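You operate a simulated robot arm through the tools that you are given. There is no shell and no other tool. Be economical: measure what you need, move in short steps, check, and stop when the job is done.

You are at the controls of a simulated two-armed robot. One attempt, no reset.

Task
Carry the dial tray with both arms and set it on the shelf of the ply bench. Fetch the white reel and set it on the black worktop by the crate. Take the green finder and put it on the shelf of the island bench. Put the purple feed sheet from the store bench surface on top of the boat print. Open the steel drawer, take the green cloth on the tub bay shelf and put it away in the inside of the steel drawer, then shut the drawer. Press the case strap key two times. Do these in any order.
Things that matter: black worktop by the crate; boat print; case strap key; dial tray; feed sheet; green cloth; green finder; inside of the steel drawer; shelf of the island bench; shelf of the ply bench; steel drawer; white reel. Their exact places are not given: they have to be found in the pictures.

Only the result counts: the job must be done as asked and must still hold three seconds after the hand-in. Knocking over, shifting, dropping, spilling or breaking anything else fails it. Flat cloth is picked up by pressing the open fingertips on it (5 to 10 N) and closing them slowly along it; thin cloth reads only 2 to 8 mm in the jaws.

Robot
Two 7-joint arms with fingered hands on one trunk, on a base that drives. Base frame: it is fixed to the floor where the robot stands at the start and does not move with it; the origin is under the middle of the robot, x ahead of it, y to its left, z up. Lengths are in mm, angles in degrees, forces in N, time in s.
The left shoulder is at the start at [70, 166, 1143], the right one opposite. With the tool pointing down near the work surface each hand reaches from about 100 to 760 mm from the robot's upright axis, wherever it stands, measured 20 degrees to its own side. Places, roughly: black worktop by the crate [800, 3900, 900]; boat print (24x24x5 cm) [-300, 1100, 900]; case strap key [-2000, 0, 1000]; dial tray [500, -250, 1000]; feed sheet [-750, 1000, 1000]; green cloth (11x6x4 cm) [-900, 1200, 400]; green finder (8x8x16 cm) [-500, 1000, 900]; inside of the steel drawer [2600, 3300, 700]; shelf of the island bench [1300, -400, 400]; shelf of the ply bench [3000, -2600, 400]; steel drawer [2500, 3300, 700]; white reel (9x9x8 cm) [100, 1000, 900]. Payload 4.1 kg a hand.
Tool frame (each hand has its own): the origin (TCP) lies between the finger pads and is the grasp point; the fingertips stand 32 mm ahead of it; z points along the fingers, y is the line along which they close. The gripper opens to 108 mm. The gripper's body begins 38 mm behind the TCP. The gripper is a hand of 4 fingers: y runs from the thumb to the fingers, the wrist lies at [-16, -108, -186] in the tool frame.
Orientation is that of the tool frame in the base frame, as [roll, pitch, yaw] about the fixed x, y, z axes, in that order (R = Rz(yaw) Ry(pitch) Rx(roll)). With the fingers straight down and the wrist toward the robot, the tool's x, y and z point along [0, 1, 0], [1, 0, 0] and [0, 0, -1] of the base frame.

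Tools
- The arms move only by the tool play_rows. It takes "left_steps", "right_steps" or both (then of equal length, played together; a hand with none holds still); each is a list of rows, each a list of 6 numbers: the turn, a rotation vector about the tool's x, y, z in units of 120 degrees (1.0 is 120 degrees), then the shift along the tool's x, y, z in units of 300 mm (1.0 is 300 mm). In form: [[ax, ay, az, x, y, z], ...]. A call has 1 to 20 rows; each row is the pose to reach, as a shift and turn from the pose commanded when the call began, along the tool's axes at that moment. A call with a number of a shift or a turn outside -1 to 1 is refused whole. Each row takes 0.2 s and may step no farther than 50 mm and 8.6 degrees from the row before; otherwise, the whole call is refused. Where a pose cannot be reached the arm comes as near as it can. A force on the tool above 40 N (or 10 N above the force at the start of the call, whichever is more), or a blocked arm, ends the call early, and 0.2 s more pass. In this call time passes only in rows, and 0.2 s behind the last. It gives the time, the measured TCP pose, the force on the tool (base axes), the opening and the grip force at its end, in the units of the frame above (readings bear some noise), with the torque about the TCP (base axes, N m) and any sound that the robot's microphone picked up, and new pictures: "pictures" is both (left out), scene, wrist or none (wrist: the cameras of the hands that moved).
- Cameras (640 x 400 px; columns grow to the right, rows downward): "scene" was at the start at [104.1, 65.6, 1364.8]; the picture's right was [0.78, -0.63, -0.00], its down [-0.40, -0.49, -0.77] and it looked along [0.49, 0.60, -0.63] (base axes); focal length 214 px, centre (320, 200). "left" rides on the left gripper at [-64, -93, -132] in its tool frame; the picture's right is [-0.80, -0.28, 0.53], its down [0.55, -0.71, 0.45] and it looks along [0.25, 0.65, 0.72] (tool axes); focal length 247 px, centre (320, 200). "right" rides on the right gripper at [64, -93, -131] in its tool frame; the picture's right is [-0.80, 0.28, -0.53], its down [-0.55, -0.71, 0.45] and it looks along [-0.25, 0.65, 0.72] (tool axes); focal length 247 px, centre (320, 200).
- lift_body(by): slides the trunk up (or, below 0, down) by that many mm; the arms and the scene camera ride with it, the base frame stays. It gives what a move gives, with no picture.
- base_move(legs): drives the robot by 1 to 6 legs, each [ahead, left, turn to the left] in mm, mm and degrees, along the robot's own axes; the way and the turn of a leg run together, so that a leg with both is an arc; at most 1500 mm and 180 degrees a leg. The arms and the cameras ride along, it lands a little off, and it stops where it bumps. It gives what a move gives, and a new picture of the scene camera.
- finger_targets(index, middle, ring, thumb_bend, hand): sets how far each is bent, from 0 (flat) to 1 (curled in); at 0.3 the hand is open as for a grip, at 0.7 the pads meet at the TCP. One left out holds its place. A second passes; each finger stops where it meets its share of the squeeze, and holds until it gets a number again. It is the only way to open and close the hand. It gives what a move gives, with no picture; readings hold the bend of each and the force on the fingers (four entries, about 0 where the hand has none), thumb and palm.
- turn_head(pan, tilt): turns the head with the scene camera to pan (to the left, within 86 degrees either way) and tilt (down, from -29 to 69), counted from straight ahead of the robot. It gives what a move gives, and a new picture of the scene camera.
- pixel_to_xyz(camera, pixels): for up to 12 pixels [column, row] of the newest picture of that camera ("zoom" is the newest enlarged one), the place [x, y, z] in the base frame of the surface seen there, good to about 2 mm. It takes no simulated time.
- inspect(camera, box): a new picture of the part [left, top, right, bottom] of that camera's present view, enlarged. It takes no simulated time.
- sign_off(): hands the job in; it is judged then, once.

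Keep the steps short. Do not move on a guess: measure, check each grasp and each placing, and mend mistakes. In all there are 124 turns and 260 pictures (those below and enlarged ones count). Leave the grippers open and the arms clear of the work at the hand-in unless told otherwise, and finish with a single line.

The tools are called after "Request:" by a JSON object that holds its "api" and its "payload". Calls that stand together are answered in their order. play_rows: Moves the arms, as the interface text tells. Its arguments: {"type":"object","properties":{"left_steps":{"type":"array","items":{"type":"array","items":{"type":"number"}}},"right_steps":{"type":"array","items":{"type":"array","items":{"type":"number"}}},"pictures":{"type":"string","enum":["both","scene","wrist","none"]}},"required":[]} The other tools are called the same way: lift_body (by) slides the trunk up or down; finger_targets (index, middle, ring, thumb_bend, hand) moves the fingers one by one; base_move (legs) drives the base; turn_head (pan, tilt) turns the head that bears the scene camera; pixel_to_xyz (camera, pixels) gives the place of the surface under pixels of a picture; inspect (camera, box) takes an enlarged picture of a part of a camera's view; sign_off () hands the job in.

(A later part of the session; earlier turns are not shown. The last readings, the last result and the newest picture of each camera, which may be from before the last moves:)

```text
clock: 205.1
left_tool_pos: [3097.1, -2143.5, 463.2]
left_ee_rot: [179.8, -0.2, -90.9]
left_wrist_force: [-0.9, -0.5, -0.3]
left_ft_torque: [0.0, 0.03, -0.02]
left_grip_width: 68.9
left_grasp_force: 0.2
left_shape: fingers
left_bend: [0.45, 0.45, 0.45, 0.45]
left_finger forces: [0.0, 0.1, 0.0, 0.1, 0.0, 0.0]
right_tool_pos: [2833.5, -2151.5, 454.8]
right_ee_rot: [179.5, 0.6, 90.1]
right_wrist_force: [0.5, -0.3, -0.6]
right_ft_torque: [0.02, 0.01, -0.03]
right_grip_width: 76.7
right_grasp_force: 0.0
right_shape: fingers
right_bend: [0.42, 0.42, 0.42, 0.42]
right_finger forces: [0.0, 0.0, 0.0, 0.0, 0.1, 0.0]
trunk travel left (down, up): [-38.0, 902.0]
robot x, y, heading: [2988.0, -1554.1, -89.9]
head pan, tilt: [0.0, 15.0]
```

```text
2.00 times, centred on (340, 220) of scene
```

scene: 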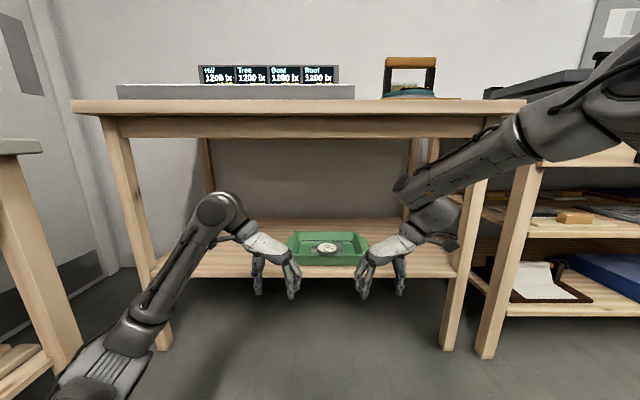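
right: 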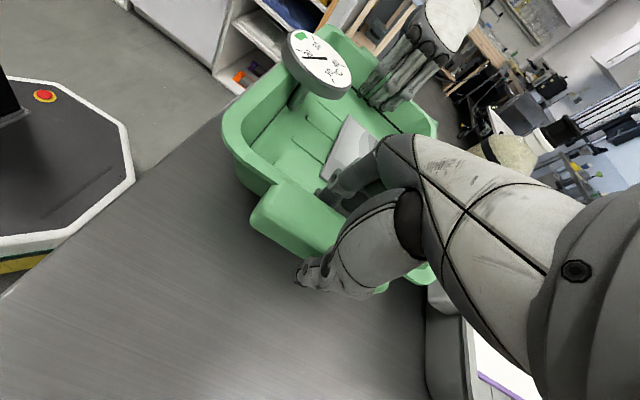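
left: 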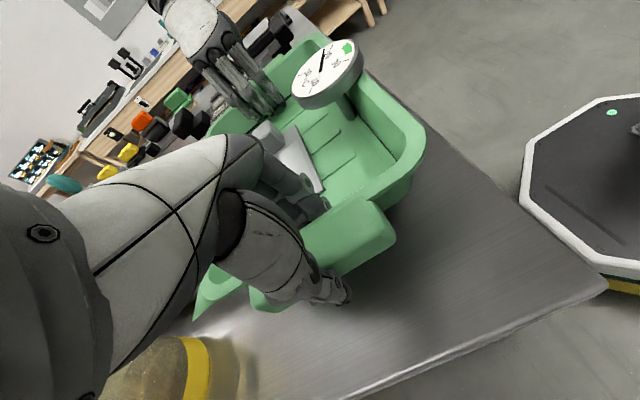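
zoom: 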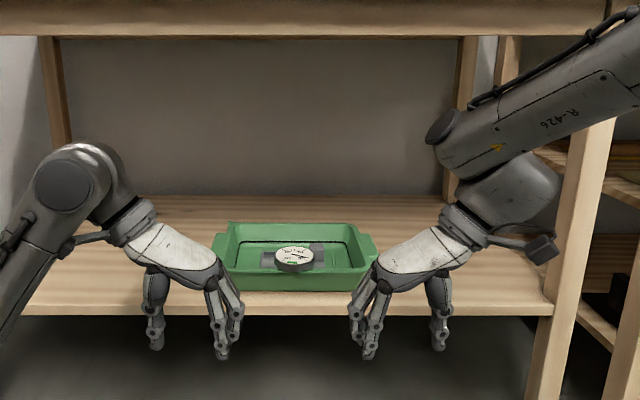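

Tray is on the shelf. Next the case key: raise the trunk and drive back along the aisle to the west bench.

Request:
{"api": "lift_body", "payload": {"by": 400}}

Request:
{"api": "lift_body", "payload": {"by": 240}}

Request:
{"api": "base_move", "payload": {"legs": [[-150, 0, 0], [0, 0, -90], [1490, 0, 0], [1490, 0, 0], [600, 0, 0], [300, -1400, 0]]}}

Request:
{"api": "turn_head", "payload": {"pan": 0, "tilt": 25}}

Request:
{"api": "inspect", "payload": {"camera": "scene", "box": [120, 80, 520, 300]}}

```text
clock: 208.9
left_tool_pos: [3097.4, -2143.9, 863.2]
left_ee_rot: [179.7, -0.1, -91.0]
left_wrist_force: [0.6, 0.1, -0.3]
left_ft_torque: [-0.03, -0.01, 0.01]
left_grip_width: 68.5
left_grasp_force: 0.1
left_shape: fingers
left_bend: [0.45, 0.45, 0.45, 0.45]
left_finger forces: [0.0, 0.0, 0.0, 0.1, 0.0, 0.0]
right_tool_pos: [2832.8, -2151.9, 855.0]
right_ee_rot: [179.6, 0.6, 90.0]
right_wrist_force: [-0.1, 0.0, 0.0]
right_ft_torque: [-0.03, 0.04, -0.02]
right_grip_width: 76.9
right_grasp_force: 0.0
right_shape: fingers
right_bend: [0.42, 0.42, 0.42, 0.42]
right_finger forces: [0.0, 0.1, 0.0, 0.0, 0.1, 0.1]
trunk travel left (down, up): [-438.0, 502.0]
robot x, y, heading: [2987.3, -1550.2, -90.0]
head pan, tilt: [0.0, 15.0]
```

```text
clock: 211.4
left_tool_pos: [3096.8, -2144.2, 1103.3]
left_ee_rot: [179.7, -0.1, -91.0]
left_wrist_force: [0.3, 0.2, 0.7]
left_ft_torque: [0.02, 0.01, -0.03]
left_grip_width: 68.6
left_grasp_force: 0.1
left_shape: fingers
left_bend: [0.45, 0.45, 0.45, 0.45]
left_finger forces: [0.1, 0.0, 0.0, 0.0, 0.0, 0.1]
right_tool_pos: [2835.4, -2151.9, 1095.7]
right_ee_rot: [179.6, 0.6, 90.1]
right_wrist_force: [0.0, -0.3, 0.1]
right_ft_torque: [0.01, 0.01, -0.01]
right_grip_width: 76.7
right_grasp_force: 0.1
right_shape: fingers
right_bend: [0.42, 0.42, 0.42, 0.42]
right_finger forces: [0.0, 0.0, 0.0, 0.0, 0.1, 0.0]
trunk travel left (down, up): [-678.0, 262.0]
robot x, y, heading: [2982.3, -1551.9, -90.3]
head pan, tilt: [0.0, 15.0]
```

```text
clock: 240.3
left_tool_pos: [-1454.7, -12.8, 1103.0]
left_ee_rot: [179.8, 0.0, 176.5]
left_wrist_force: [-0.5, -0.3, -0.1]
left_ft_torque: [0.01, 0.03, -0.02]
left_grip_width: 68.7
left_grasp_force: 0.0
left_shape: fingers
left_bend: [0.45, 0.45, 0.45, 0.45]
left_finger forces: [0.0, 0.0, 0.1, 0.0, 0.1, 0.0]
right_tool_pos: [-1452.0, 249.6, 1095.2]
right_ee_rot: [179.6, 0.6, -2.4]
right_wrist_force: [0.3, 0.5, 0.5]
right_ft_torque: [0.01, 0.01, -0.03]
right_grip_width: 76.4
right_grasp_force: 0.0
right_shape: fingers
right_bend: [0.42, 0.42, 0.42, 0.42]
right_finger forces: [0.1, 0.1, 0.1, 0.1, 0.1, 0.0]
trunk travel left (down, up): [-678.0, 262.0]
robot x, y, heading: [-862.9, 71.8, 177.7]
head pan, tilt: [0.0, 15.0]
```

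scene: 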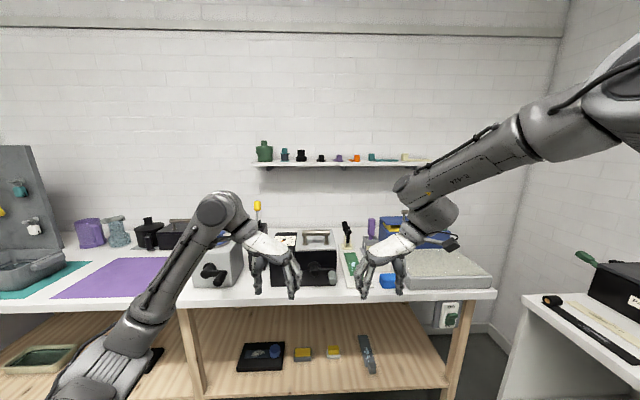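

```text
clock: 241.0
left_tool_pos: [-1454.8, -11.8, 1103.8]
left_ee_rot: [179.7, -0.2, 176.5]
left_wrist_force: [-0.1, 0.1, -0.7]
left_ft_torque: [-0.01, 0.02, -0.02]
left_grip_width: 68.6
left_grasp_force: 0.1
left_shape: fingers
left_bend: [0.45, 0.45, 0.45, 0.45]
left_finger forces: [0.0, 0.1, 0.0, 0.0, 0.0, 0.0]
right_tool_pos: [-1451.9, 251.0, 1094.5]
right_ee_rot: [179.5, 0.6, -2.4]
right_wrist_force: [-0.9, 0.3, -0.3]
right_ft_torque: [0.0, 0.0, -0.01]
right_grip_width: 76.5
right_grasp_force: 0.1
right_shape: fingers
right_bend: [0.42, 0.42, 0.42, 0.42]
right_finger forces: [0.0, 0.0, 0.1, 0.0, 0.0, 0.0]
trunk travel left (down, up): [-678.0, 262.0]
robot x, y, heading: [-859.7, 72.6, 177.4]
head pan, tilt: [0.0, 25.0]
```

scene: 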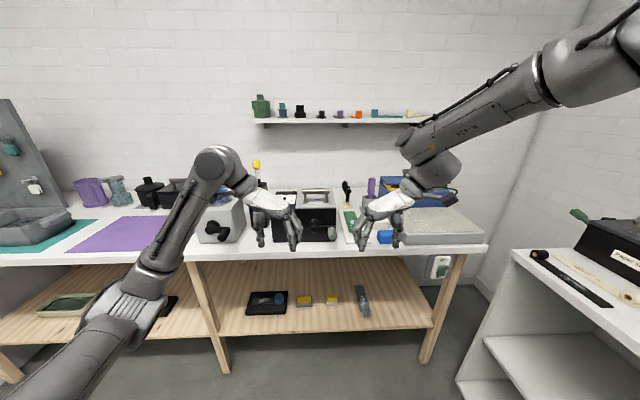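

```text
1.60 times, centred on (320, 190) of scene
```

zoom: 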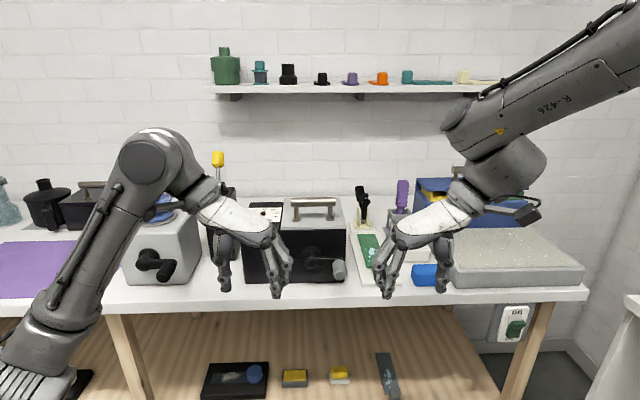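

Request:
{"api": "inspect", "payload": {"camera": "scene", "box": [225, 170, 385, 270]}}

Request:
{"api": "pixel_to_xyz", "payload": {"camera": "zoom", "pixels": [[365, 150], [430, 250], [410, 210], [430, 130], [360, 90], [230, 110], [335, 255], [460, 290], [350, 245], [130, 230], [440, 320], [470, 180]]}}

```text
4.00 times, centred on (305, 220) of scene
```

zoom: 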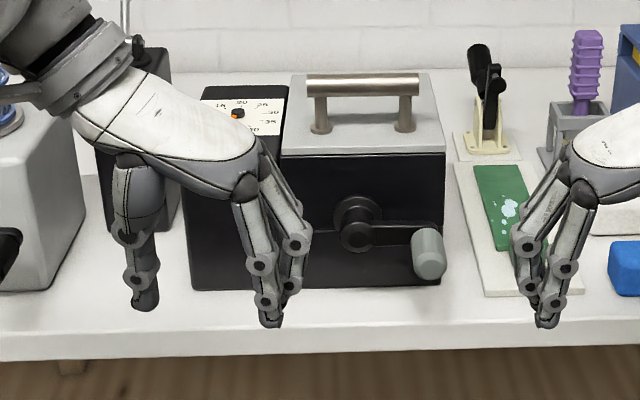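

```text
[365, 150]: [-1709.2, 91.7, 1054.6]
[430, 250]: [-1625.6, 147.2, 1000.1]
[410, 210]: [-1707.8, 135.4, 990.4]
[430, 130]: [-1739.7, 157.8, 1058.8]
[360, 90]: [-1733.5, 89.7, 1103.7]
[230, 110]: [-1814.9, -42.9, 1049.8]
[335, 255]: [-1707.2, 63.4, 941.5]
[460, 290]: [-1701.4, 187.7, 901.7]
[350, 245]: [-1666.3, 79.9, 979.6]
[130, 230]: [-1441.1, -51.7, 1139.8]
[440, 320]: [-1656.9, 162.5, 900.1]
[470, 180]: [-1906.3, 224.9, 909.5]
```

Request:
{"api": "inspect", "payload": {"camera": "scene", "box": [60, 150, 260, 275]}}

Request:
{"api": "inspect", "payload": {"camera": "scene", "box": [330, 170, 490, 290]}}

Request:
{"api": "pixel_to_xyz", "payload": {"camera": "scene", "pixels": [[257, 165], [440, 262], [373, 185], [386, 190], [170, 190], [348, 190], [95, 195], [150, 190], [262, 108], [440, 270]]}}

```text
3.20 times, centred on (160, 212) of scene
```

zoom: 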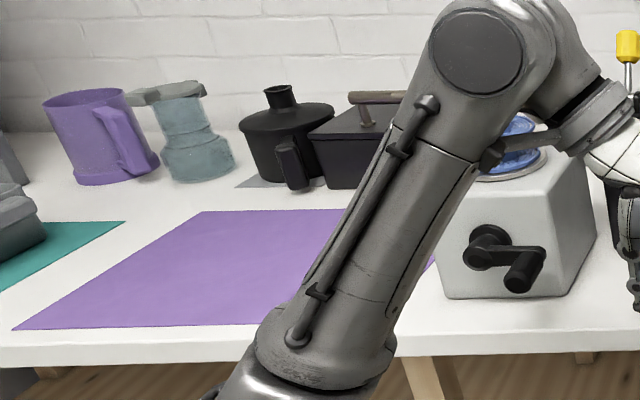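

```text
3.33 times, centred on (410, 230) of scene
```

zoom: 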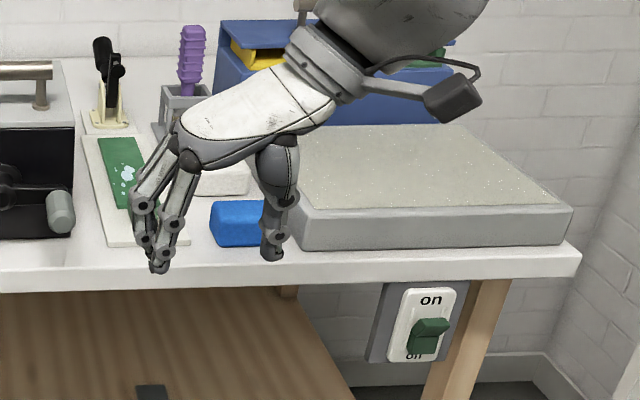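

```text
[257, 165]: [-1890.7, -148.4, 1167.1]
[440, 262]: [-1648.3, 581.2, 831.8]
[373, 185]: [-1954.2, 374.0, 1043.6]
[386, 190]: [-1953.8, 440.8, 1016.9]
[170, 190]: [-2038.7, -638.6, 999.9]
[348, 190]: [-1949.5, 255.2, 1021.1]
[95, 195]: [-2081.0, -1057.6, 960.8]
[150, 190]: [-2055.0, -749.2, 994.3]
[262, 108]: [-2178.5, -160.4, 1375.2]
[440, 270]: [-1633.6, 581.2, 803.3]
```

The key isn't visible from here; it should be near x −2000, |y|<125, behind the boxes. Raising the trunk and moving closer so I can look down behind them between the hands.

Request:
{"api": "lift_body", "payload": {"by": 255}}

Request:
{"api": "base_move", "payload": {"legs": [[300, 130, 2.5]]}}

Request:
{"api": "turn_head", "payload": {"pan": 0, "tilt": 42}}

Request:
{"api": "inspect", "payload": {"camera": "scene", "box": [200, 80, 460, 260]}}

```text
clock: 243.7
left_tool_pos: [-1456.7, -12.5, 1356.8]
left_ee_rot: [179.7, 0.0, 176.5]
left_wrist_force: [-0.6, -0.2, -0.1]
left_ft_torque: [0.01, 0.0, 0.02]
left_grip_width: 68.6
left_grasp_force: 0.0
left_shape: fingers
left_bend: [0.45, 0.45, 0.45, 0.45]
left_finger forces: [0.0, 0.0, 0.1, 0.1, 0.1, 0.1]
right_tool_pos: [-1451.1, 249.8, 1348.8]
right_ee_rot: [179.7, 0.6, -2.4]
right_wrist_force: [-0.9, 1.0, -0.7]
right_ft_torque: [-0.02, 0.01, 0.04]
right_grip_width: 76.7
right_grasp_force: 0.0
right_shape: fingers
right_bend: [0.42, 0.42, 0.42, 0.42]
right_finger forces: [0.0, 0.0, 0.0, 0.0, 0.0, 0.1]
trunk travel left (down, up): [-933.0, 7.0]
robot x, y, heading: [-862.0, 72.9, 177.5]
head pan, tilt: [0.0, 25.0]
```

```text
clock: 245.8
left_tool_pos: [-1752.5, -159.8, 1359.5]
left_ee_rot: [179.6, -0.2, 178.8]
left_wrist_force: [0.2, -0.1, 1.1]
left_ft_torque: [0.01, -0.02, 0.0]
left_grip_width: 68.8
left_grasp_force: 0.1
left_shape: fingers
left_bend: [0.45, 0.45, 0.45, 0.45]
left_finger forces: [0.0, 0.0, 0.0, 0.0, 0.0, 0.1]
right_tool_pos: [-1760.1, 103.4, 1350.8]
right_ee_rot: [179.6, 0.7, -0.1]
right_wrist_force: [0.2, 0.1, 0.1]
right_ft_torque: [-0.06, -0.01, 0.0]
right_grip_width: 76.7
right_grasp_force: 0.0
right_shape: fingers
right_bend: [0.42, 0.42, 0.42, 0.42]
right_finger forces: [0.1, 0.0, 0.0, 0.0, 0.1, 0.1]
trunk travel left (down, up): [-933.0, 7.0]
robot x, y, heading: [-1162.8, -54.8, 179.8]
head pan, tilt: [0.0, 25.0]
```

scene: 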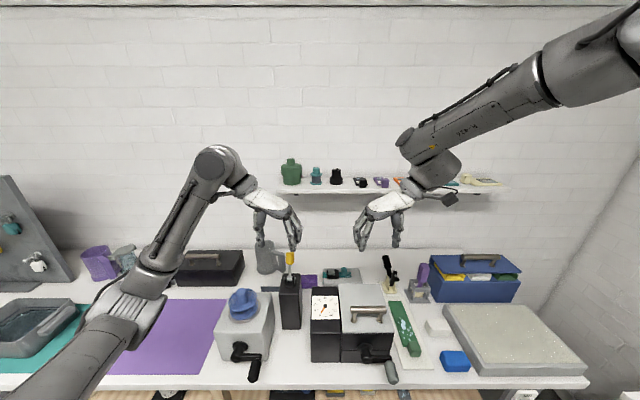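

```text
clock: 246.6
left_tool_pos: [-1755.7, -160.0, 1357.9]
left_ee_rot: [179.7, -0.1, 178.7]
left_wrist_force: [0.2, -0.8, -0.4]
left_ft_torque: [0.03, -0.01, -0.02]
left_grip_width: 68.7
left_grasp_force: 0.0
left_shape: fingers
left_bend: [0.45, 0.45, 0.45, 0.45]
left_finger forces: [0.1, 0.0, 0.1, 0.1, 0.0, 0.0]
right_tool_pos: [-1762.3, 102.5, 1349.9]
right_ee_rot: [179.7, 0.7, 0.0]
right_wrist_force: [-0.2, 0.1, 0.5]
right_ft_torque: [-0.02, 0.01, 0.03]
right_grip_width: 76.7
right_grasp_force: 0.1
right_shape: fingers
right_bend: [0.42, 0.42, 0.42, 0.42]
right_finger forces: [0.1, 0.0, 0.0, 0.0, 0.0, 0.0]
trunk travel left (down, up): [-933.0, 7.0]
robot x, y, heading: [-1165.4, -49.6, 179.8]
head pan, tilt: [0.0, 42.0]
```

scene: 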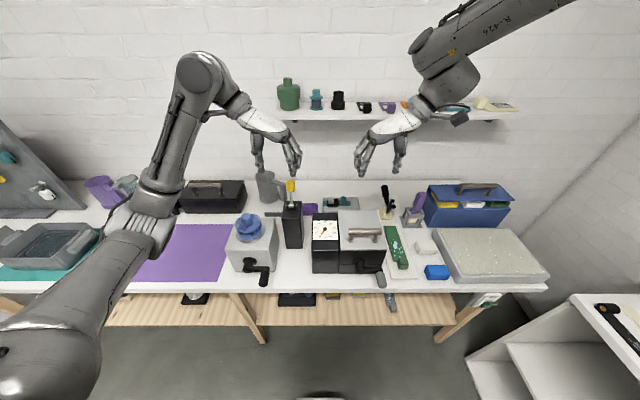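

```text
2.22 times, centred on (330, 170) of scene
```

zoom: 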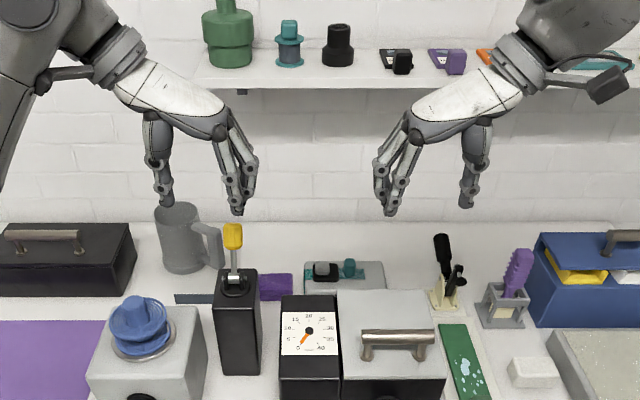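

Behind the timer, at zoom (340,268), is a grey case with a teal strap and buttons. Zooming in.

Request:
{"api": "inspect", "payload": {"camera": "scene", "box": [305, 185, 375, 229]}}

Request:
{"api": "pixel_to_xyz", "payload": {"camera": "zoom", "pixels": [[200, 150], [290, 140], [370, 110], [380, 160], [250, 110], [440, 80], [170, 120], [330, 160], [290, 170], [370, 130], [460, 200], [150, 60]]}}

```text
9.09 times, centred on (340, 207) of scene
```

zoom: 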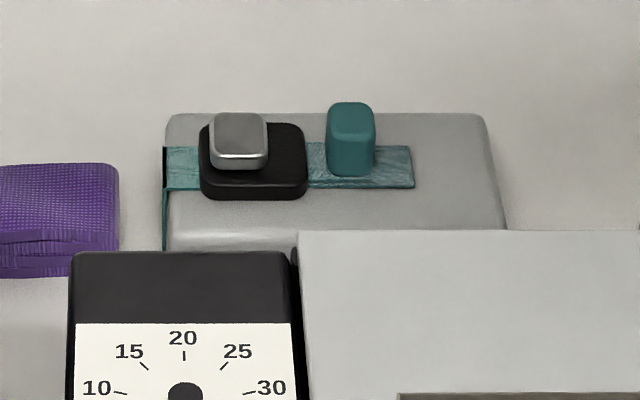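

```text
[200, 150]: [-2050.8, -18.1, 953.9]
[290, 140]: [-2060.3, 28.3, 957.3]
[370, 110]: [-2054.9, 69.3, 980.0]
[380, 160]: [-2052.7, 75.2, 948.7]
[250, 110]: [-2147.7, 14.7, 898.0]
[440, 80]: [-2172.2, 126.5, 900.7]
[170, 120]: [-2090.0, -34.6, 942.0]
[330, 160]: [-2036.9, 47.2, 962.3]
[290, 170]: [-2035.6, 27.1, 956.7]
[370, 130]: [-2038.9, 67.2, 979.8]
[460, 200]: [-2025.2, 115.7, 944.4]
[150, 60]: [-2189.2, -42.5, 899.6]
```

The silver key sits on the black buckle. Measuring it precisely and the bench's front edge.

Request:
{"api": "pixel_to_xyz", "payload": {"camera": "zoom", "pixels": [[238, 128], [218, 122], [260, 122], [238, 118], [238, 148], [238, 162], [280, 160], [215, 180], [350, 112], [200, 330], [450, 300], [300, 236]]}}

Request:
{"api": "pixel_to_xyz", "payload": {"camera": "scene", "pixels": [[330, 290], [330, 200], [345, 212], [385, 240], [318, 398], [290, 186], [250, 320], [440, 335]]}}

```text
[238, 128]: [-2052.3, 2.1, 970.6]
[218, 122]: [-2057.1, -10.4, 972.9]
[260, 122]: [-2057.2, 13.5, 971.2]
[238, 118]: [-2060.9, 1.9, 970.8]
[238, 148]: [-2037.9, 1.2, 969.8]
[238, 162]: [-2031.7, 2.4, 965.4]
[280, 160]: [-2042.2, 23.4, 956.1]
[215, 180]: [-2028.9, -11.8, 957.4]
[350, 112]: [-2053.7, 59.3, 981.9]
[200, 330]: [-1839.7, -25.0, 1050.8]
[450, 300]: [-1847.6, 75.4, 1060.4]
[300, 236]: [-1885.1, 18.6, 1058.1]
```

```text
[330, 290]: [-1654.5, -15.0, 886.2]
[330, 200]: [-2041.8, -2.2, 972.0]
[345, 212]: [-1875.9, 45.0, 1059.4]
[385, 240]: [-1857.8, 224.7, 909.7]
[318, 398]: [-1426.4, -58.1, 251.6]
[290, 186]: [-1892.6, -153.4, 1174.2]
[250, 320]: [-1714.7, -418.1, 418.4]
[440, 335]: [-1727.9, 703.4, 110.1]
```

Request:
{"api": "pixel_to_xyz", "payload": {"camera": "scene", "pixels": [[330, 118], [300, 118], [345, 113], [430, 120], [360, 232], [382, 232]]}}

Request:
{"api": "finger_targets", "payload": {"hand": "right", "index": 1.0, "middle": 0.7, "ring": 1.0, "thumb_bend": 0.7}}

Request:
{"api": "base_move", "payload": {"legs": [[150, 0, 0]]}}

Request:
{"api": "inspect", "payload": {"camera": "scene", "box": [300, 60, 520, 260]}}

```text
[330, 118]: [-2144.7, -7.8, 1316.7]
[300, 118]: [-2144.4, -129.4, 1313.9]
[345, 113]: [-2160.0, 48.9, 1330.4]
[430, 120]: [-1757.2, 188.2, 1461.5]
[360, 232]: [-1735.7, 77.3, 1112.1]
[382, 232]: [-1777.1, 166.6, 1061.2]
```

```text
clock: 247.6
left_tool_pos: [-1754.0, -160.6, 1358.0]
left_ee_rot: [179.8, -0.2, 178.8]
left_wrist_force: [1.1, 0.3, -0.6]
left_ft_torque: [0.04, -0.01, -0.01]
left_grip_width: 68.9
left_grasp_force: 0.1
left_shape: fingers
left_bend: [0.45, 0.45, 0.45, 0.45]
left_finger forces: [0.1, 0.0, 0.0, 0.0, 0.0, 0.0]
right_tool_pos: [-1761.8, 102.8, 1350.4]
right_ee_rot: [179.7, 0.6, -0.1]
right_wrist_force: [0.2, 0.4, -0.2]
right_ft_torque: [-0.01, -0.02, 0.02]
right_grip_width: 5.6
right_grasp_force: 0.1
right_shape: fingers
right_bend: [0.8, 0.7, 1.0, 0.66]
right_finger forces: [0.0, 0.1, 0.0, 0.0, 0.1, 0.1]
trunk travel left (down, up): [-933.0, 7.0]
robot x, y, heading: [-1163.6, -52.2, 180.1]
head pan, tilt: [0.0, 42.0]
```

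```text
clock: 249.0
left_tool_pos: [-1900.1, -157.8, 1357.8]
left_ee_rot: [179.7, -0.1, 178.7]
left_wrist_force: [-0.2, -0.3, 0.6]
left_ft_torque: [-0.06, 0.01, 0.04]
left_grip_width: 68.7
left_grasp_force: 0.1
left_shape: fingers
left_bend: [0.45, 0.45, 0.45, 0.45]
left_finger forces: [0.1, 0.0, 0.0, 0.0, 0.0, 0.0]
right_tool_pos: [-1906.0, 104.3, 1351.3]
right_ee_rot: [179.5, 0.8, -0.2]
right_wrist_force: [0.6, 0.2, -0.8]
right_ft_torque: [-0.01, 0.01, 0.02]
right_grip_width: 7.4
right_grasp_force: 0.1
right_shape: fingers
right_bend: [0.81, 0.7, 1.0, 0.66]
right_finger forces: [0.0, 0.0, 0.0, 0.1, 0.0, 0.1]
trunk travel left (down, up): [-933.0, 7.0]
robot x, y, heading: [-1313.6, -54.7, 179.8]
head pan, tilt: [0.0, 42.0]
```

scene: 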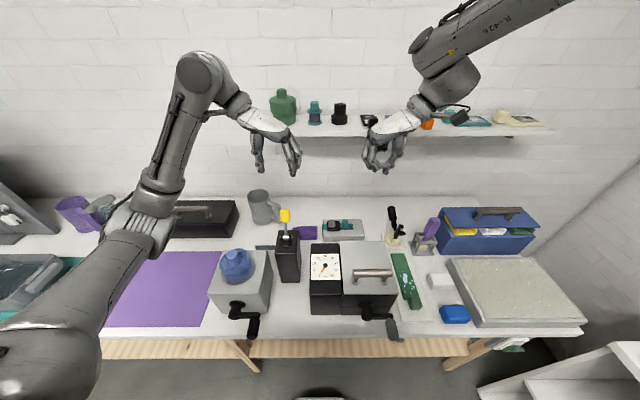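

```text
2.00 times, centred on (410, 160) of scene
```

zoom: 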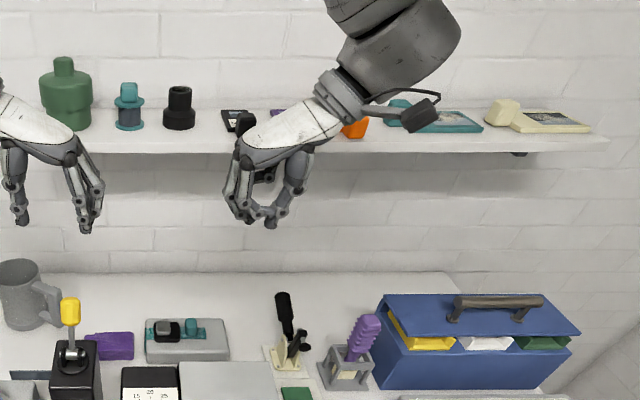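

Request:
{"api": "inspect", "payload": {"camera": "scene", "box": [345, 120, 425, 185]}}

Request:
{"api": "pixel_to_xyz", "payload": {"camera": "zoom", "pixels": [[320, 395], [300, 380], [340, 380], [250, 375], [320, 340], [220, 350], [370, 330], [310, 360], [335, 360], [200, 300]]}}

```text
6.15 times, centred on (385, 152) of scene
```

zoom: 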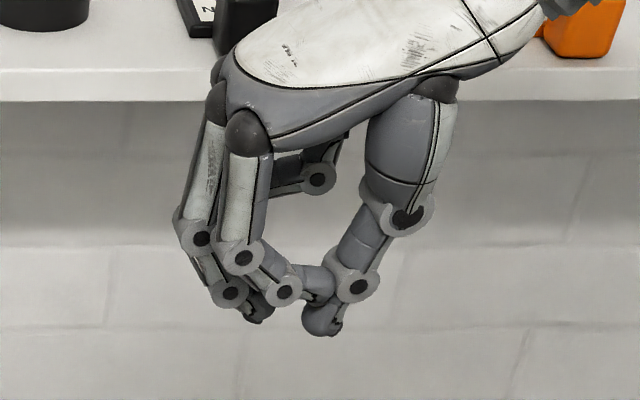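

```text
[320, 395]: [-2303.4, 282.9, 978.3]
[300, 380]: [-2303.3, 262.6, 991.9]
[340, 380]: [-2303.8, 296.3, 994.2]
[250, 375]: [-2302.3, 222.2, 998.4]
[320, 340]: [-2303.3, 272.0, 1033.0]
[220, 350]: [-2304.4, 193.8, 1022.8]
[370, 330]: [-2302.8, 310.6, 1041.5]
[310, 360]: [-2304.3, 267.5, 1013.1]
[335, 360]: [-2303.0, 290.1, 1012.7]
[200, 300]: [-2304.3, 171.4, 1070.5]
```

Request:
{"api": "pixel_to_xyz", "payload": {"camera": "zoom", "pixels": [[322, 318], [318, 330], [335, 315], [258, 312], [315, 280], [245, 260], [355, 285], [230, 292]]}}

```text
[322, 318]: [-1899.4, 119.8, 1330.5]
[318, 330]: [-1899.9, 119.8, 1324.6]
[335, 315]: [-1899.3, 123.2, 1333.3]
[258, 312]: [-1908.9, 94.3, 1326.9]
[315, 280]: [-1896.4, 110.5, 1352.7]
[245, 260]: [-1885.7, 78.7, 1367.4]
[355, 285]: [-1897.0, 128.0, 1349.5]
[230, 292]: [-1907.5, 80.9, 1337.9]
```

Thumb tip sits at TCP +(≈0, +15, −28). I'll move so the thumb tip is over the key (TCP (−2048, −13)), first to z 1075.

Request:
{"api": "play_rows", "payload": {"right_steps": [[0, 0, 0, -0.068, 0.056, 0.095], [0, 0, 0, -0.135, 0.111, 0.191], [0, 0, 0, -0.203, 0.167, 0.286], [0, 0, 0, -0.27, 0.223, 0.381], [0, 0, 0, -0.338, 0.279, 0.476], [0, 0, 0, -0.405, 0.334, 0.572], [0, 0, 0, -0.473, 0.39, 0.667], [0, 0, 0, -0.473, 0.39, 0.8], [0, 0, 0, -0.473, 0.39, 0.92]], "pictures": "scene"}}

Request:
{"api": "inspect", "payload": {"camera": "scene", "box": [295, 160, 405, 250]}}

```text
clock: 251.0
left_tool_pos: [-1903.5, -157.6, 1357.1]
left_ee_rot: [179.7, -0.1, 178.7]
left_wrist_force: [-0.9, 0.4, 0.5]
left_ft_torque: [0.0, -0.01, 0.02]
left_grip_width: 68.9
left_grasp_force: 0.1
left_shape: fingers
left_bend: [0.45, 0.45, 0.45, 0.45]
left_finger forces: [0.0, 0.1, 0.0, 0.0, 0.1, 0.1]
right_tool_pos: [-2052.6, -11.6, 1074.5]
right_ee_rot: [179.6, 0.6, -0.4]
right_wrist_force: [0.0, 0.2, -0.4]
right_ft_torque: [0.0, -0.04, 0.02]
right_grip_width: 9.4
right_grasp_force: 0.0
right_shape: fingers
right_bend: [0.82, 0.7, 1.0, 0.65]
right_finger forces: [0.1, 0.0, 0.0, 0.1, 0.1, 0.0]
trunk travel left (down, up): [-933.0, 7.0]
robot x, y, heading: [-1311.0, -54.3, 179.8]
head pan, tilt: [0.0, 42.0]
```

scene: 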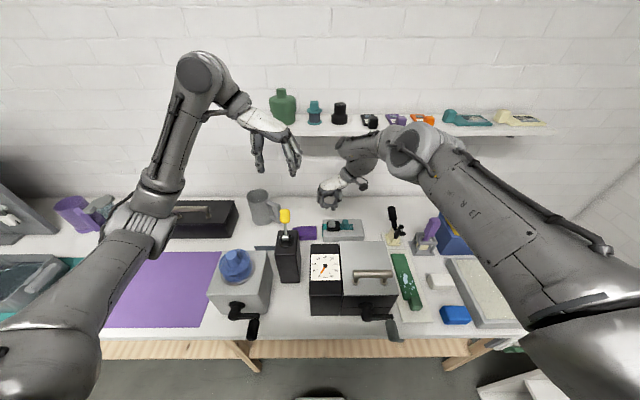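

```text
4.44 times, centred on (350, 205) of scene
```

zoom: 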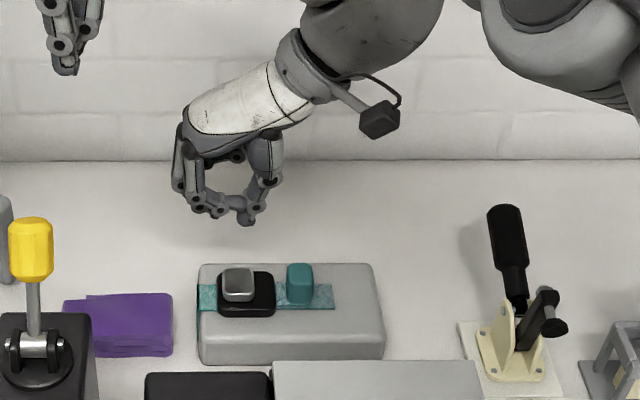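

Request:
{"api": "pixel_to_xyz", "payload": {"camera": "zoom", "pixels": [[245, 218], [246, 223], [220, 211], [238, 278], [237, 285], [238, 270], [298, 266]]}}

Request:
{"api": "play_rows", "payload": {"right_steps": [[0, 0, 0, 0.01, 0, 0.1], [0, 0, 0, 0.015, 0, 0.18], [0, 0, 0, 0.015, 0, 0.22]], "pictures": "none"}}

Request:
{"api": "inspect", "payload": {"camera": "scene", "box": [305, 180, 375, 236]}}

```text
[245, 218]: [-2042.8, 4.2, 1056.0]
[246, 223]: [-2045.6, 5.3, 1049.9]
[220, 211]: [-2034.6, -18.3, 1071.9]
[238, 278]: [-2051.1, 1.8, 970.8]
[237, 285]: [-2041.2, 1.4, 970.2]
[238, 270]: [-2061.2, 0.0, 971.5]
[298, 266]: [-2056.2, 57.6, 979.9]
```

```text
clock: 251.8
left_tool_pos: [-1903.2, -158.0, 1358.1]
left_ee_rot: [179.7, -0.1, 178.6]
left_wrist_force: [0.3, 0.0, -0.9]
left_ft_torque: [0.0, 0.01, 0.04]
left_grip_width: 68.6
left_grasp_force: 0.0
left_shape: fingers
left_bend: [0.45, 0.45, 0.45, 0.45]
left_finger forces: [0.0, 0.0, 0.0, 0.1, 0.0, 0.0]
right_tool_pos: [-2049.5, -13.4, 1010.5]
right_ee_rot: [179.7, 0.6, -0.3]
right_wrist_force: [-0.7, 0.1, 0.5]
right_ft_torque: [-0.01, 0.02, 0.01]
right_grip_width: 10.5
right_grasp_force: 0.2
right_shape: fingers
right_bend: [0.83, 0.7, 1.0, 0.65]
right_finger forces: [0.1, 0.0, 0.0, 0.1, 0.0, 0.0]
trunk travel left (down, up): [-933.0, 7.0]
robot x, y, heading: [-1312.8, -51.9, 179.7]
head pan, tilt: [0.0, 42.0]
```

```text
7.14 times, centred on (340, 208) of scene
```

zoom: 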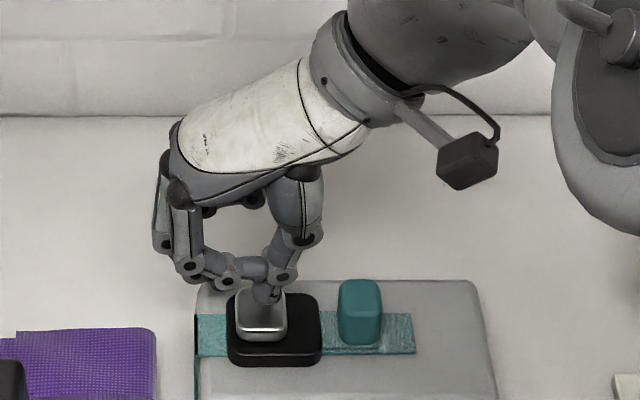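

Thumb tip is just above the key. Pressing ~7 mm past contact and releasing, watching for force and sound.

Request:
{"api": "play_rows", "payload": {"right_steps": [[0, 0, 0, 0, 0, 0.02], [0, 0, 0, 0, 0, 0.035], [0, 0, 0, 0, 0, 0.045], [0, 0, 0, 0, 0, 0.053], [0, 0, 0, 0, 0, 0.06]], "pictures": "none"}}

```text
clock: 253.0
left_tool_pos: [-1900.5, -158.5, 1360.8]
left_ee_rot: [179.7, -0.1, 178.6]
left_wrist_force: [-0.3, 0.2, 0.0]
left_ft_torque: [-0.01, 0.01, -0.01]
left_grip_width: 68.8
left_grasp_force: 0.0
left_shape: fingers
left_bend: [0.45, 0.45, 0.45, 0.45]
left_finger forces: [0.0, 0.0, 0.1, 0.0, 0.1, 0.0]
right_tool_pos: [-2050.9, -14.3, 996.9]
right_ee_rot: [179.6, 1.0, -0.4]
right_wrist_force: [-5.2, 1.3, 19.7]
right_ft_torque: [0.5, 0.15, 0.12]
right_grip_width: 15.7
right_grasp_force: 10.0
right_shape: fingers
right_bend: [0.85, 0.7, 1.0, 0.66]
right_finger forces: [0.0, 0.0, 0.0, 0.0, 20.2, 0.0]
trunk travel left (down, up): [-933.0, 7.0]
robot x, y, heading: [-1306.9, -49.6, 179.8]
head pan, tilt: [0.0, 42.0]
heard: click
```

Heard one click. Releasing fully.

Request:
{"api": "play_rows", "payload": {"right_steps": [[0, 0, 0, 0, 0, -0.03], [0, 0, 0, 0, 0, -0.07], [0, 0, 0, 0, 0, -0.07]], "pictures": "none"}}

Request:
{"api": "play_rows", "payload": {"right_steps": [[0, 0, 0, 0, 0, 0.02], [0, 0, 0, 0, 0, 0.045], [0, 0, 0, 0, 0, 0.055], [0, 0, 0, 0, 0, 0.063], [0, 0, 0, 0, 0, 0.07]], "pictures": "none"}}

```text
clock: 253.8
left_tool_pos: [-1903.5, -157.9, 1358.7]
left_ee_rot: [179.7, -0.1, 178.5]
left_wrist_force: [0.2, -0.1, 0.3]
left_ft_torque: [-0.03, -0.01, -0.04]
left_grip_width: 68.5
left_grasp_force: 0.1
left_shape: fingers
left_bend: [0.45, 0.45, 0.45, 0.45]
left_finger forces: [0.0, 0.0, 0.0, 0.1, 0.1, 0.0]
right_tool_pos: [-2051.7, -12.4, 1014.4]
right_ee_rot: [179.5, 0.5, -0.5]
right_wrist_force: [-0.4, 0.3, -0.1]
right_ft_torque: [-0.01, -0.01, 0.03]
right_grip_width: 51.0
right_grasp_force: 0.1
right_shape: fingers
right_bend: [1.0, 0.7, 1.0, 0.7]
right_finger forces: [0.1, 0.0, 0.1, 0.1, 0.1, 0.0]
trunk travel left (down, up): [-933.0, 7.0]
robot x, y, heading: [-1312.9, -54.2, 179.8]
head pan, tilt: [0.0, 42.0]
```

```text
clock: 255.0
left_tool_pos: [-1901.4, -158.4, 1357.7]
left_ee_rot: [179.7, -0.1, 178.6]
left_wrist_force: [-0.7, 0.8, 0.2]
left_ft_torque: [-0.01, 0.03, -0.01]
left_grip_width: 68.5
left_grasp_force: 0.0
left_shape: fingers
left_bend: [0.45, 0.45, 0.45, 0.45]
left_finger forces: [0.0, 0.0, 0.0, 0.1, 0.0, 0.1]
right_tool_pos: [-2049.8, -13.3, 995.5]
right_ee_rot: [179.6, 0.7, -0.4]
right_wrist_force: [-2.6, 1.8, 14.1]
right_ft_torque: [0.24, 0.05, 0.04]
right_grip_width: 50.5
right_grasp_force: 6.4
right_shape: fingers
right_bend: [1.0, 0.7, 1.0, 0.7]
right_finger forces: [0.0, 0.0, 0.1, 0.0, 14.0, 0.0]
trunk travel left (down, up): [-933.0, 7.0]
robot x, y, heading: [-1312.0, -52.5, 179.7]
head pan, tilt: [0.0, 42.0]
heard: click
```

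Second click heard. Releasing, lifting clear, then driving to the store bench's tub bay and lowering the trunk there.

Request:
{"api": "play_rows", "payload": {"right_steps": [[0, 0, 0, 0, 0, -0.1], [0, 0, 0, 0, 0, -0.25], [0, 0, 0, 0, 0, -0.4], [0, 0, 0, 0.05, 0, -0.55], [0, 0, 0, 0.1, 0, -0.7], [0, 0, 0, 0.2, -0.1, -0.8], [0, 0, 0, 0.3, -0.2, -0.85]], "pictures": "none"}}

Request:
{"api": "base_move", "payload": {"legs": [[-350, 0, 0], [0, 0, -90], [150, -230, 0]]}}

Request:
{"api": "lift_body", "payload": {"by": -400}}

Request:
{"api": "lift_body", "payload": {"by": -400}}

Request:
{"api": "turn_head", "payload": {"pan": 10, "tilt": 20}}

```text
refused: row 6 steps farther than a row can; nothing moved
```

```text
clock: 256.4
left_tool_pos: [-1755.7, -161.6, 1357.6]
left_ee_rot: [179.7, -0.1, 178.7]
left_wrist_force: [0.3, -0.2, -0.7]
left_ft_torque: [0.02, 0.03, 0.01]
left_grip_width: 68.8
left_grasp_force: 0.0
left_shape: fingers
left_bend: [0.45, 0.45, 0.45, 0.45]
left_finger forces: [0.0, 0.1, 0.1, 0.1, 0.0, 0.1]
right_tool_pos: [-1908.8, -22.1, 998.3]
right_ee_rot: [179.3, 1.7, -0.7]
right_wrist_force: [-14.8, -1.5, -2.6]
right_ft_torque: [0.1, -0.76, 0.4]
right_grip_width: 51.1
right_grasp_force: 7.4
right_shape: fingers
right_bend: [1.0, 0.7, 1.0, 0.7]
right_finger forces: [0.4, 0.0, 0.0, 0.0, 14.3, 0.1]
trunk travel left (down, up): [-933.0, 7.0]
robot x, y, heading: [-1163.6, -49.2, 180.0]
head pan, tilt: [0.0, 42.0]
stopped in leg 1: the force on the tool passed its limit at 129 N (the readings are from after the stop); the commanded pose is now the measured one
```

scene: 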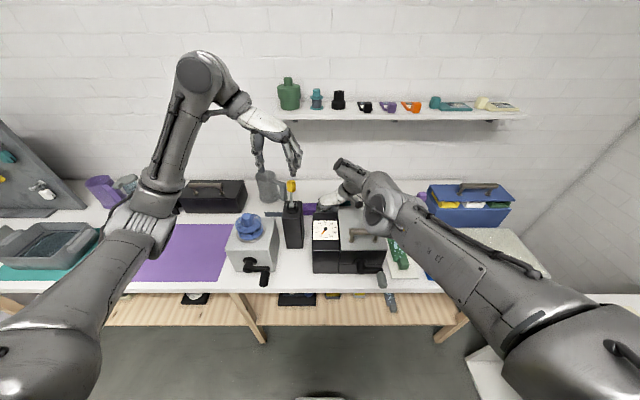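

```text
clock: 257.0
left_tool_pos: [-1756.3, -161.1, 1346.6]
left_ee_rot: [179.6, -0.2, 178.7]
left_wrist_force: [0.1, 0.7, -0.4]
left_ft_torque: [0.0, 0.01, 0.02]
left_grip_width: 68.6
left_grasp_force: 0.0
left_shape: fingers
left_bend: [0.45, 0.45, 0.45, 0.45]
left_finger forces: [0.1, 0.0, 0.0, 0.2, 0.1, 0.1]
right_tool_pos: [-1914.2, -20.1, 991.4]
right_ee_rot: [179.1, 2.2, -0.8]
right_wrist_force: [-5.2, -0.9, 5.3]
right_ft_torque: [0.17, -0.42, 0.09]
right_grip_width: 50.9
right_grasp_force: 3.4
right_shape: fingers
right_bend: [1.0, 0.7, 1.0, 0.7]
right_finger forces: [0.1, 0.0, 0.0, 0.0, 5.9, 0.1]
trunk travel left (down, up): [-922.0, 18.0]
robot x, y, heading: [-1165.3, -51.9, 180.1]
head pan, tilt: [0.0, 42.0]
stopped: the force on the tool passed its limit at 43 N (the readings are from after the stop); the commanded pose is now the measured one
```

```text
clock: 258.1
left_tool_pos: [-1754.8, -160.8, 1289.9]
left_ee_rot: [179.7, -0.2, 178.8]
left_wrist_force: [0.6, 0.1, -0.7]
left_ft_torque: [0.0, -0.01, -0.02]
left_grip_width: 68.9
left_grasp_force: 0.1
left_shape: fingers
left_bend: [0.45, 0.45, 0.45, 0.45]
left_finger forces: [0.1, 0.0, 0.1, 0.1, 0.0, 0.0]
right_tool_pos: [-1915.7, -20.6, 938.5]
right_ee_rot: [179.0, 2.5, -0.9]
right_wrist_force: [-3.0, -0.8, 2.4]
right_ft_torque: [0.11, -0.24, 0.04]
right_grip_width: 50.9
right_grasp_force: 1.4
right_shape: fingers
right_bend: [1.0, 0.7, 1.0, 0.7]
right_finger forces: [0.0, 0.0, 0.0, 0.0, 3.1, 0.0]
trunk travel left (down, up): [-865.0, 75.0]
robot x, y, heading: [-1165.0, -48.6, 180.2]
head pan, tilt: [0.0, 42.0]
stopped: the force on the tool passed its limit at 59 N (the readings are from after the stop); the commanded pose is now the measured one
```

```text
clock: 259.0
left_tool_pos: [-1753.4, -160.9, 1290.7]
left_ee_rot: [179.7, -0.2, 178.7]
left_wrist_force: [-0.5, 0.3, 0.3]
left_ft_torque: [0.03, 0.0, 0.02]
left_grip_width: 68.4
left_grasp_force: 0.0
left_shape: fingers
left_bend: [0.45, 0.45, 0.45, 0.45]
left_finger forces: [0.1, 0.0, 0.1, 0.0, 0.1, 0.0]
right_tool_pos: [-1915.3, -20.1, 938.8]
right_ee_rot: [179.2, 2.5, -1.0]
right_wrist_force: [-5.0, -1.1, 3.5]
right_ft_torque: [0.41, -0.51, 0.25]
right_grip_width: 51.2
right_grasp_force: 2.2
right_shape: fingers
right_bend: [1.0, 0.7, 1.0, 0.7]
right_finger forces: [0.1, 0.0, 0.0, 0.0, 3.6, 0.1]
trunk travel left (down, up): [-865.0, 75.0]
robot x, y, heading: [-1165.8, -54.4, 180.1]
head pan, tilt: [10.0, 20.0]
```

scene: 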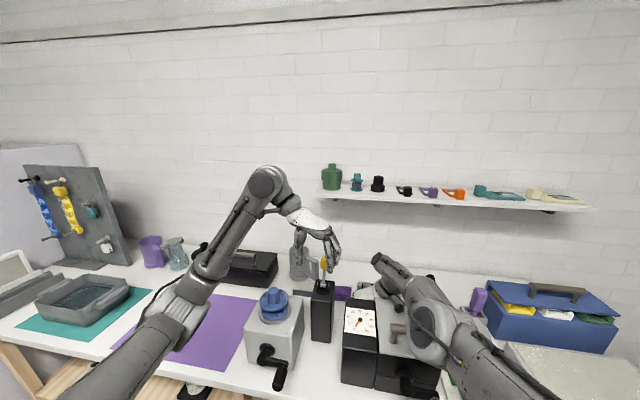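

A refused row let the base pull back while the thumb was still down — my mistake. Raising the right hand straight up first, then I'll check for any shift.

Request:
{"api": "play_rows", "payload": {"right_steps": [[0, 0, 0, 0, 0, -0.1], [0, 0, 0, 0, 0, -0.22], [0, 0, 0, 0, 0, -0.36], [0, 0, 0, 0, 0, -0.5], [0, 0, 0, 0, 0, -0.64], [0, 0, 0, 0, 0, -0.78], [0, 0, 0, 0, 0, -0.92]], "pictures": "none"}}

Request:
{"api": "turn_head", "payload": {"pan": 0, "tilt": 42}}

Request:
{"api": "inspect", "payload": {"camera": "scene", "box": [220, 140, 440, 300]}}

```text
clock: 260.6
left_tool_pos: [-1754.6, -160.3, 1290.9]
left_ee_rot: [179.7, -0.2, 178.7]
left_wrist_force: [-0.5, -0.5, -0.2]
left_ft_torque: [-0.04, 0.0, 0.03]
left_grip_width: 68.8
left_grasp_force: 0.1
left_shape: fingers
left_bend: [0.45, 0.45, 0.45, 0.45]
left_finger forces: [0.1, 0.1, 0.1, 0.0, 0.0, 0.0]
right_tool_pos: [-1902.6, -16.0, 1215.9]
right_ee_rot: [179.2, 2.4, -1.0]
right_wrist_force: [0.3, -1.3, -0.3]
right_ft_torque: [0.02, 0.01, -0.02]
right_grip_width: 50.7
right_grasp_force: 0.0
right_shape: fingers
right_bend: [1.0, 0.7, 1.0, 0.7]
right_finger forces: [0.0, 0.0, 0.1, 0.1, 0.0, 0.1]
trunk travel left (down, up): [-865.0, 75.0]
robot x, y, heading: [-1162.8, -52.9, 180.1]
head pan, tilt: [10.0, 20.0]
```

```text
clock: 261.4
left_tool_pos: [-1754.1, -161.4, 1290.7]
left_ee_rot: [179.7, -0.1, 178.7]
left_wrist_force: [0.1, 0.1, 0.1]
left_ft_torque: [0.02, 0.02, 0.0]
left_grip_width: 68.7
left_grasp_force: 0.0
left_shape: fingers
left_bend: [0.45, 0.45, 0.45, 0.45]
left_finger forces: [0.0, 0.0, 0.0, 0.0, 0.1, 0.0]
right_tool_pos: [-1903.2, -15.0, 1215.2]
right_ee_rot: [179.1, 2.4, -1.0]
right_wrist_force: [-0.7, -0.1, 0.3]
right_ft_torque: [-0.01, 0.0, 0.01]
right_grip_width: 51.0
right_grasp_force: 0.0
right_shape: fingers
right_bend: [1.0, 0.7, 1.0, 0.7]
right_finger forces: [0.1, 0.1, 0.0, 0.0, 0.1, 0.0]
trunk travel left (down, up): [-865.0, 75.0]
robot x, y, heading: [-1163.6, -53.5, 179.8]
head pan, tilt: [0.0, 42.0]
```

scene: 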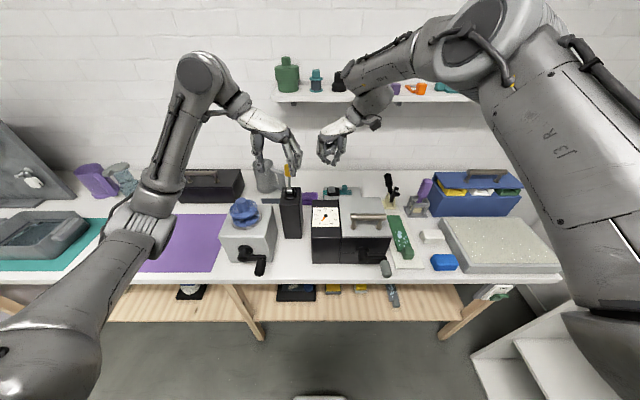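

```text
2.50 times, centred on (330, 220) of scene
```

zoom: 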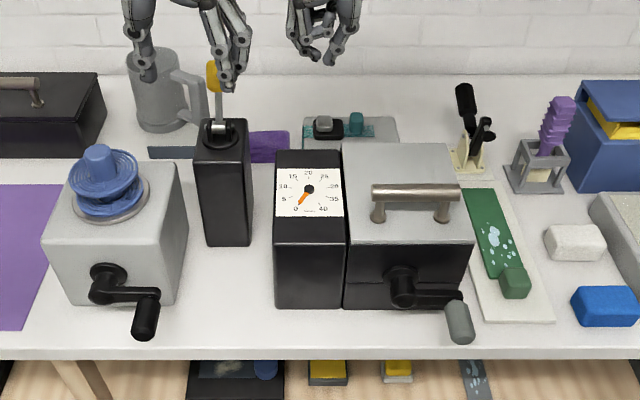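

Request:
{"api": "pixel_to_xyz", "payload": {"camera": "zoom", "pixels": [[324, 121], [322, 130], [355, 115], [345, 150], [448, 145], [280, 155], [310, 155], [280, 300], [350, 300], [475, 240], [305, 122], [398, 130]]}}

Request:
{"api": "inspect", "payload": {"camera": "scene", "box": [305, 175, 375, 219]}}

```text
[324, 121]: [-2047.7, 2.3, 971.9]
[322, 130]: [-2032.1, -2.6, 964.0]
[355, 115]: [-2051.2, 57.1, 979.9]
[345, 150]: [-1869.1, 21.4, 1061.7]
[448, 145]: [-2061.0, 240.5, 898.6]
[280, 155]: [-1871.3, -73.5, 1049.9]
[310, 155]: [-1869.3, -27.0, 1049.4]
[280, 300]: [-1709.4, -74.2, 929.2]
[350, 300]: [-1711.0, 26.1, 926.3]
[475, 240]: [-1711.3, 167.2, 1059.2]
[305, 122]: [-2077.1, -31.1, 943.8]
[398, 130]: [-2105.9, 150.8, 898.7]
```

```text
9.09 times, centred on (340, 197) of scene
```

zoom: 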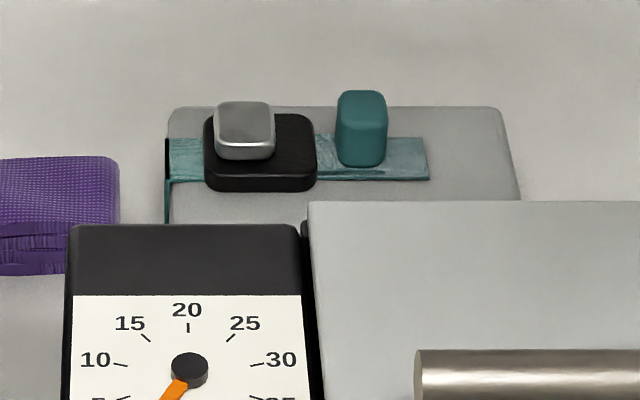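

Nothing moved: key still at (−2048,2,972), boxes within 2 mm, and exactly two clicks. Now drive to the tub bay.

Request:
{"api": "base_move", "payload": {"legs": [[-200, 0, 0], [0, 0, -90], [0, -230, 0]]}}

Request:
{"api": "finger_targets", "payload": {"hand": "right", "index": 0.3, "middle": 0.3, "ring": 0.3, "thumb_bend": 0.3}}

Request:
{"api": "turn_head", "payload": {"pan": 10, "tilt": 35}}

```text
clock: 268.2
left_tool_pos: [-843.3, 539.5, 1289.9]
left_ee_rot: [179.6, -0.1, 89.5]
left_wrist_force: [0.4, 0.7, -1.0]
left_ft_torque: [0.01, -0.01, 0.02]
left_grip_width: 68.9
left_grasp_force: 0.1
left_shape: fingers
left_bend: [0.45, 0.45, 0.45, 0.45]
left_finger forces: [0.0, 0.0, 0.1, 0.0, 0.0, 0.1]
right_tool_pos: [-700.8, 689.4, 1215.0]
right_ee_rot: [179.3, 2.4, -90.1]
right_wrist_force: [-0.3, 0.6, -1.1]
right_ft_torque: [0.03, 0.02, 0.02]
right_grip_width: 51.0
right_grasp_force: 0.1
right_shape: fingers
right_bend: [1.0, 0.7, 1.0, 0.7]
right_finger forces: [0.0, 0.1, 0.0, 0.1, 0.1, 0.0]
trunk travel left (down, up): [-865.0, 75.0]
robot x, y, heading: [-726.9, -48.7, 90.6]
head pan, tilt: [0.0, 42.0]
```

scene: 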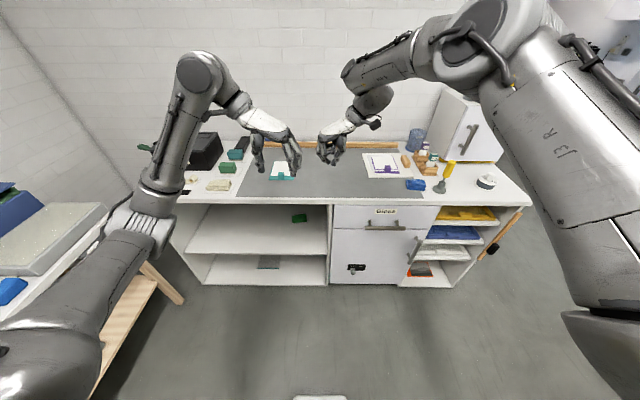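

```text
clock: 269.2
left_tool_pos: [-843.8, 540.9, 1290.1]
left_ee_rot: [179.6, -0.2, 89.4]
left_wrist_force: [0.5, -0.6, 1.0]
left_ft_torque: [-0.02, 0.0, -0.03]
left_grip_width: 68.7
left_grasp_force: 0.1
left_shape: fingers
left_bend: [0.45, 0.45, 0.45, 0.45]
left_finger forces: [0.0, 0.0, 0.1, 0.1, 0.0, 0.0]
right_tool_pos: [-699.8, 690.7, 1215.7]
right_ee_rot: [179.2, 2.4, -90.2]
right_wrist_force: [-0.4, -0.7, -0.2]
right_ft_torque: [0.01, 0.0, 0.01]
right_grip_width: 108.5
right_grasp_force: 0.1
right_shape: fingers
right_bend: [0.3, 0.3, 0.3, 0.3]
right_finger forces: [0.0, 0.0, 0.0, 0.0, 0.0, 0.0]
trunk travel left (down, up): [-865.0, 75.0]
robot x, y, heading: [-727.3, -48.8, 90.7]
head pan, tilt: [0.0, 42.0]
```

```text
clock: 269.9
left_tool_pos: [-843.1, 539.9, 1290.6]
left_ee_rot: [179.7, -0.1, 89.6]
left_wrist_force: [0.8, 0.6, -0.1]
left_ft_torque: [0.0, -0.02, 0.04]
left_grip_width: 68.5
left_grasp_force: 0.0
left_shape: fingers
left_bend: [0.45, 0.45, 0.45, 0.45]
left_finger forces: [0.1, 0.0, 0.0, 0.0, 0.0, 0.1]
right_tool_pos: [-700.8, 689.1, 1215.7]
right_ee_rot: [179.1, 2.4, -90.1]
right_wrist_force: [0.0, 0.2, 0.2]
right_ft_torque: [0.0, 0.01, -0.01]
right_grip_width: 107.9
right_grasp_force: 0.0
right_shape: fingers
right_bend: [0.3, 0.3, 0.3, 0.3]
right_finger forces: [0.0, 0.0, 0.0, 0.0, 0.0, 0.0]
trunk travel left (down, up): [-865.0, 75.0]
robot x, y, heading: [-725.1, -47.7, 90.3]
head pan, tilt: [10.0, 35.0]
```

scene: 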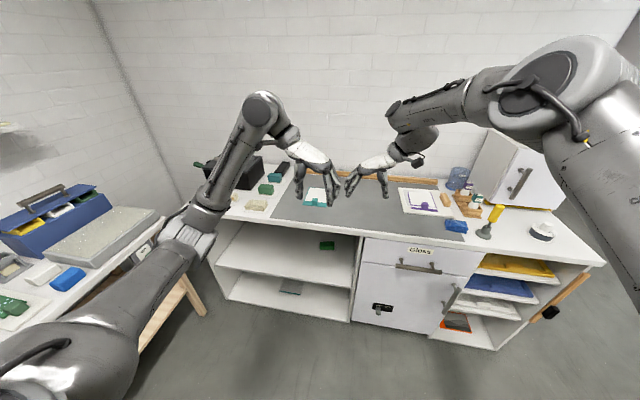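

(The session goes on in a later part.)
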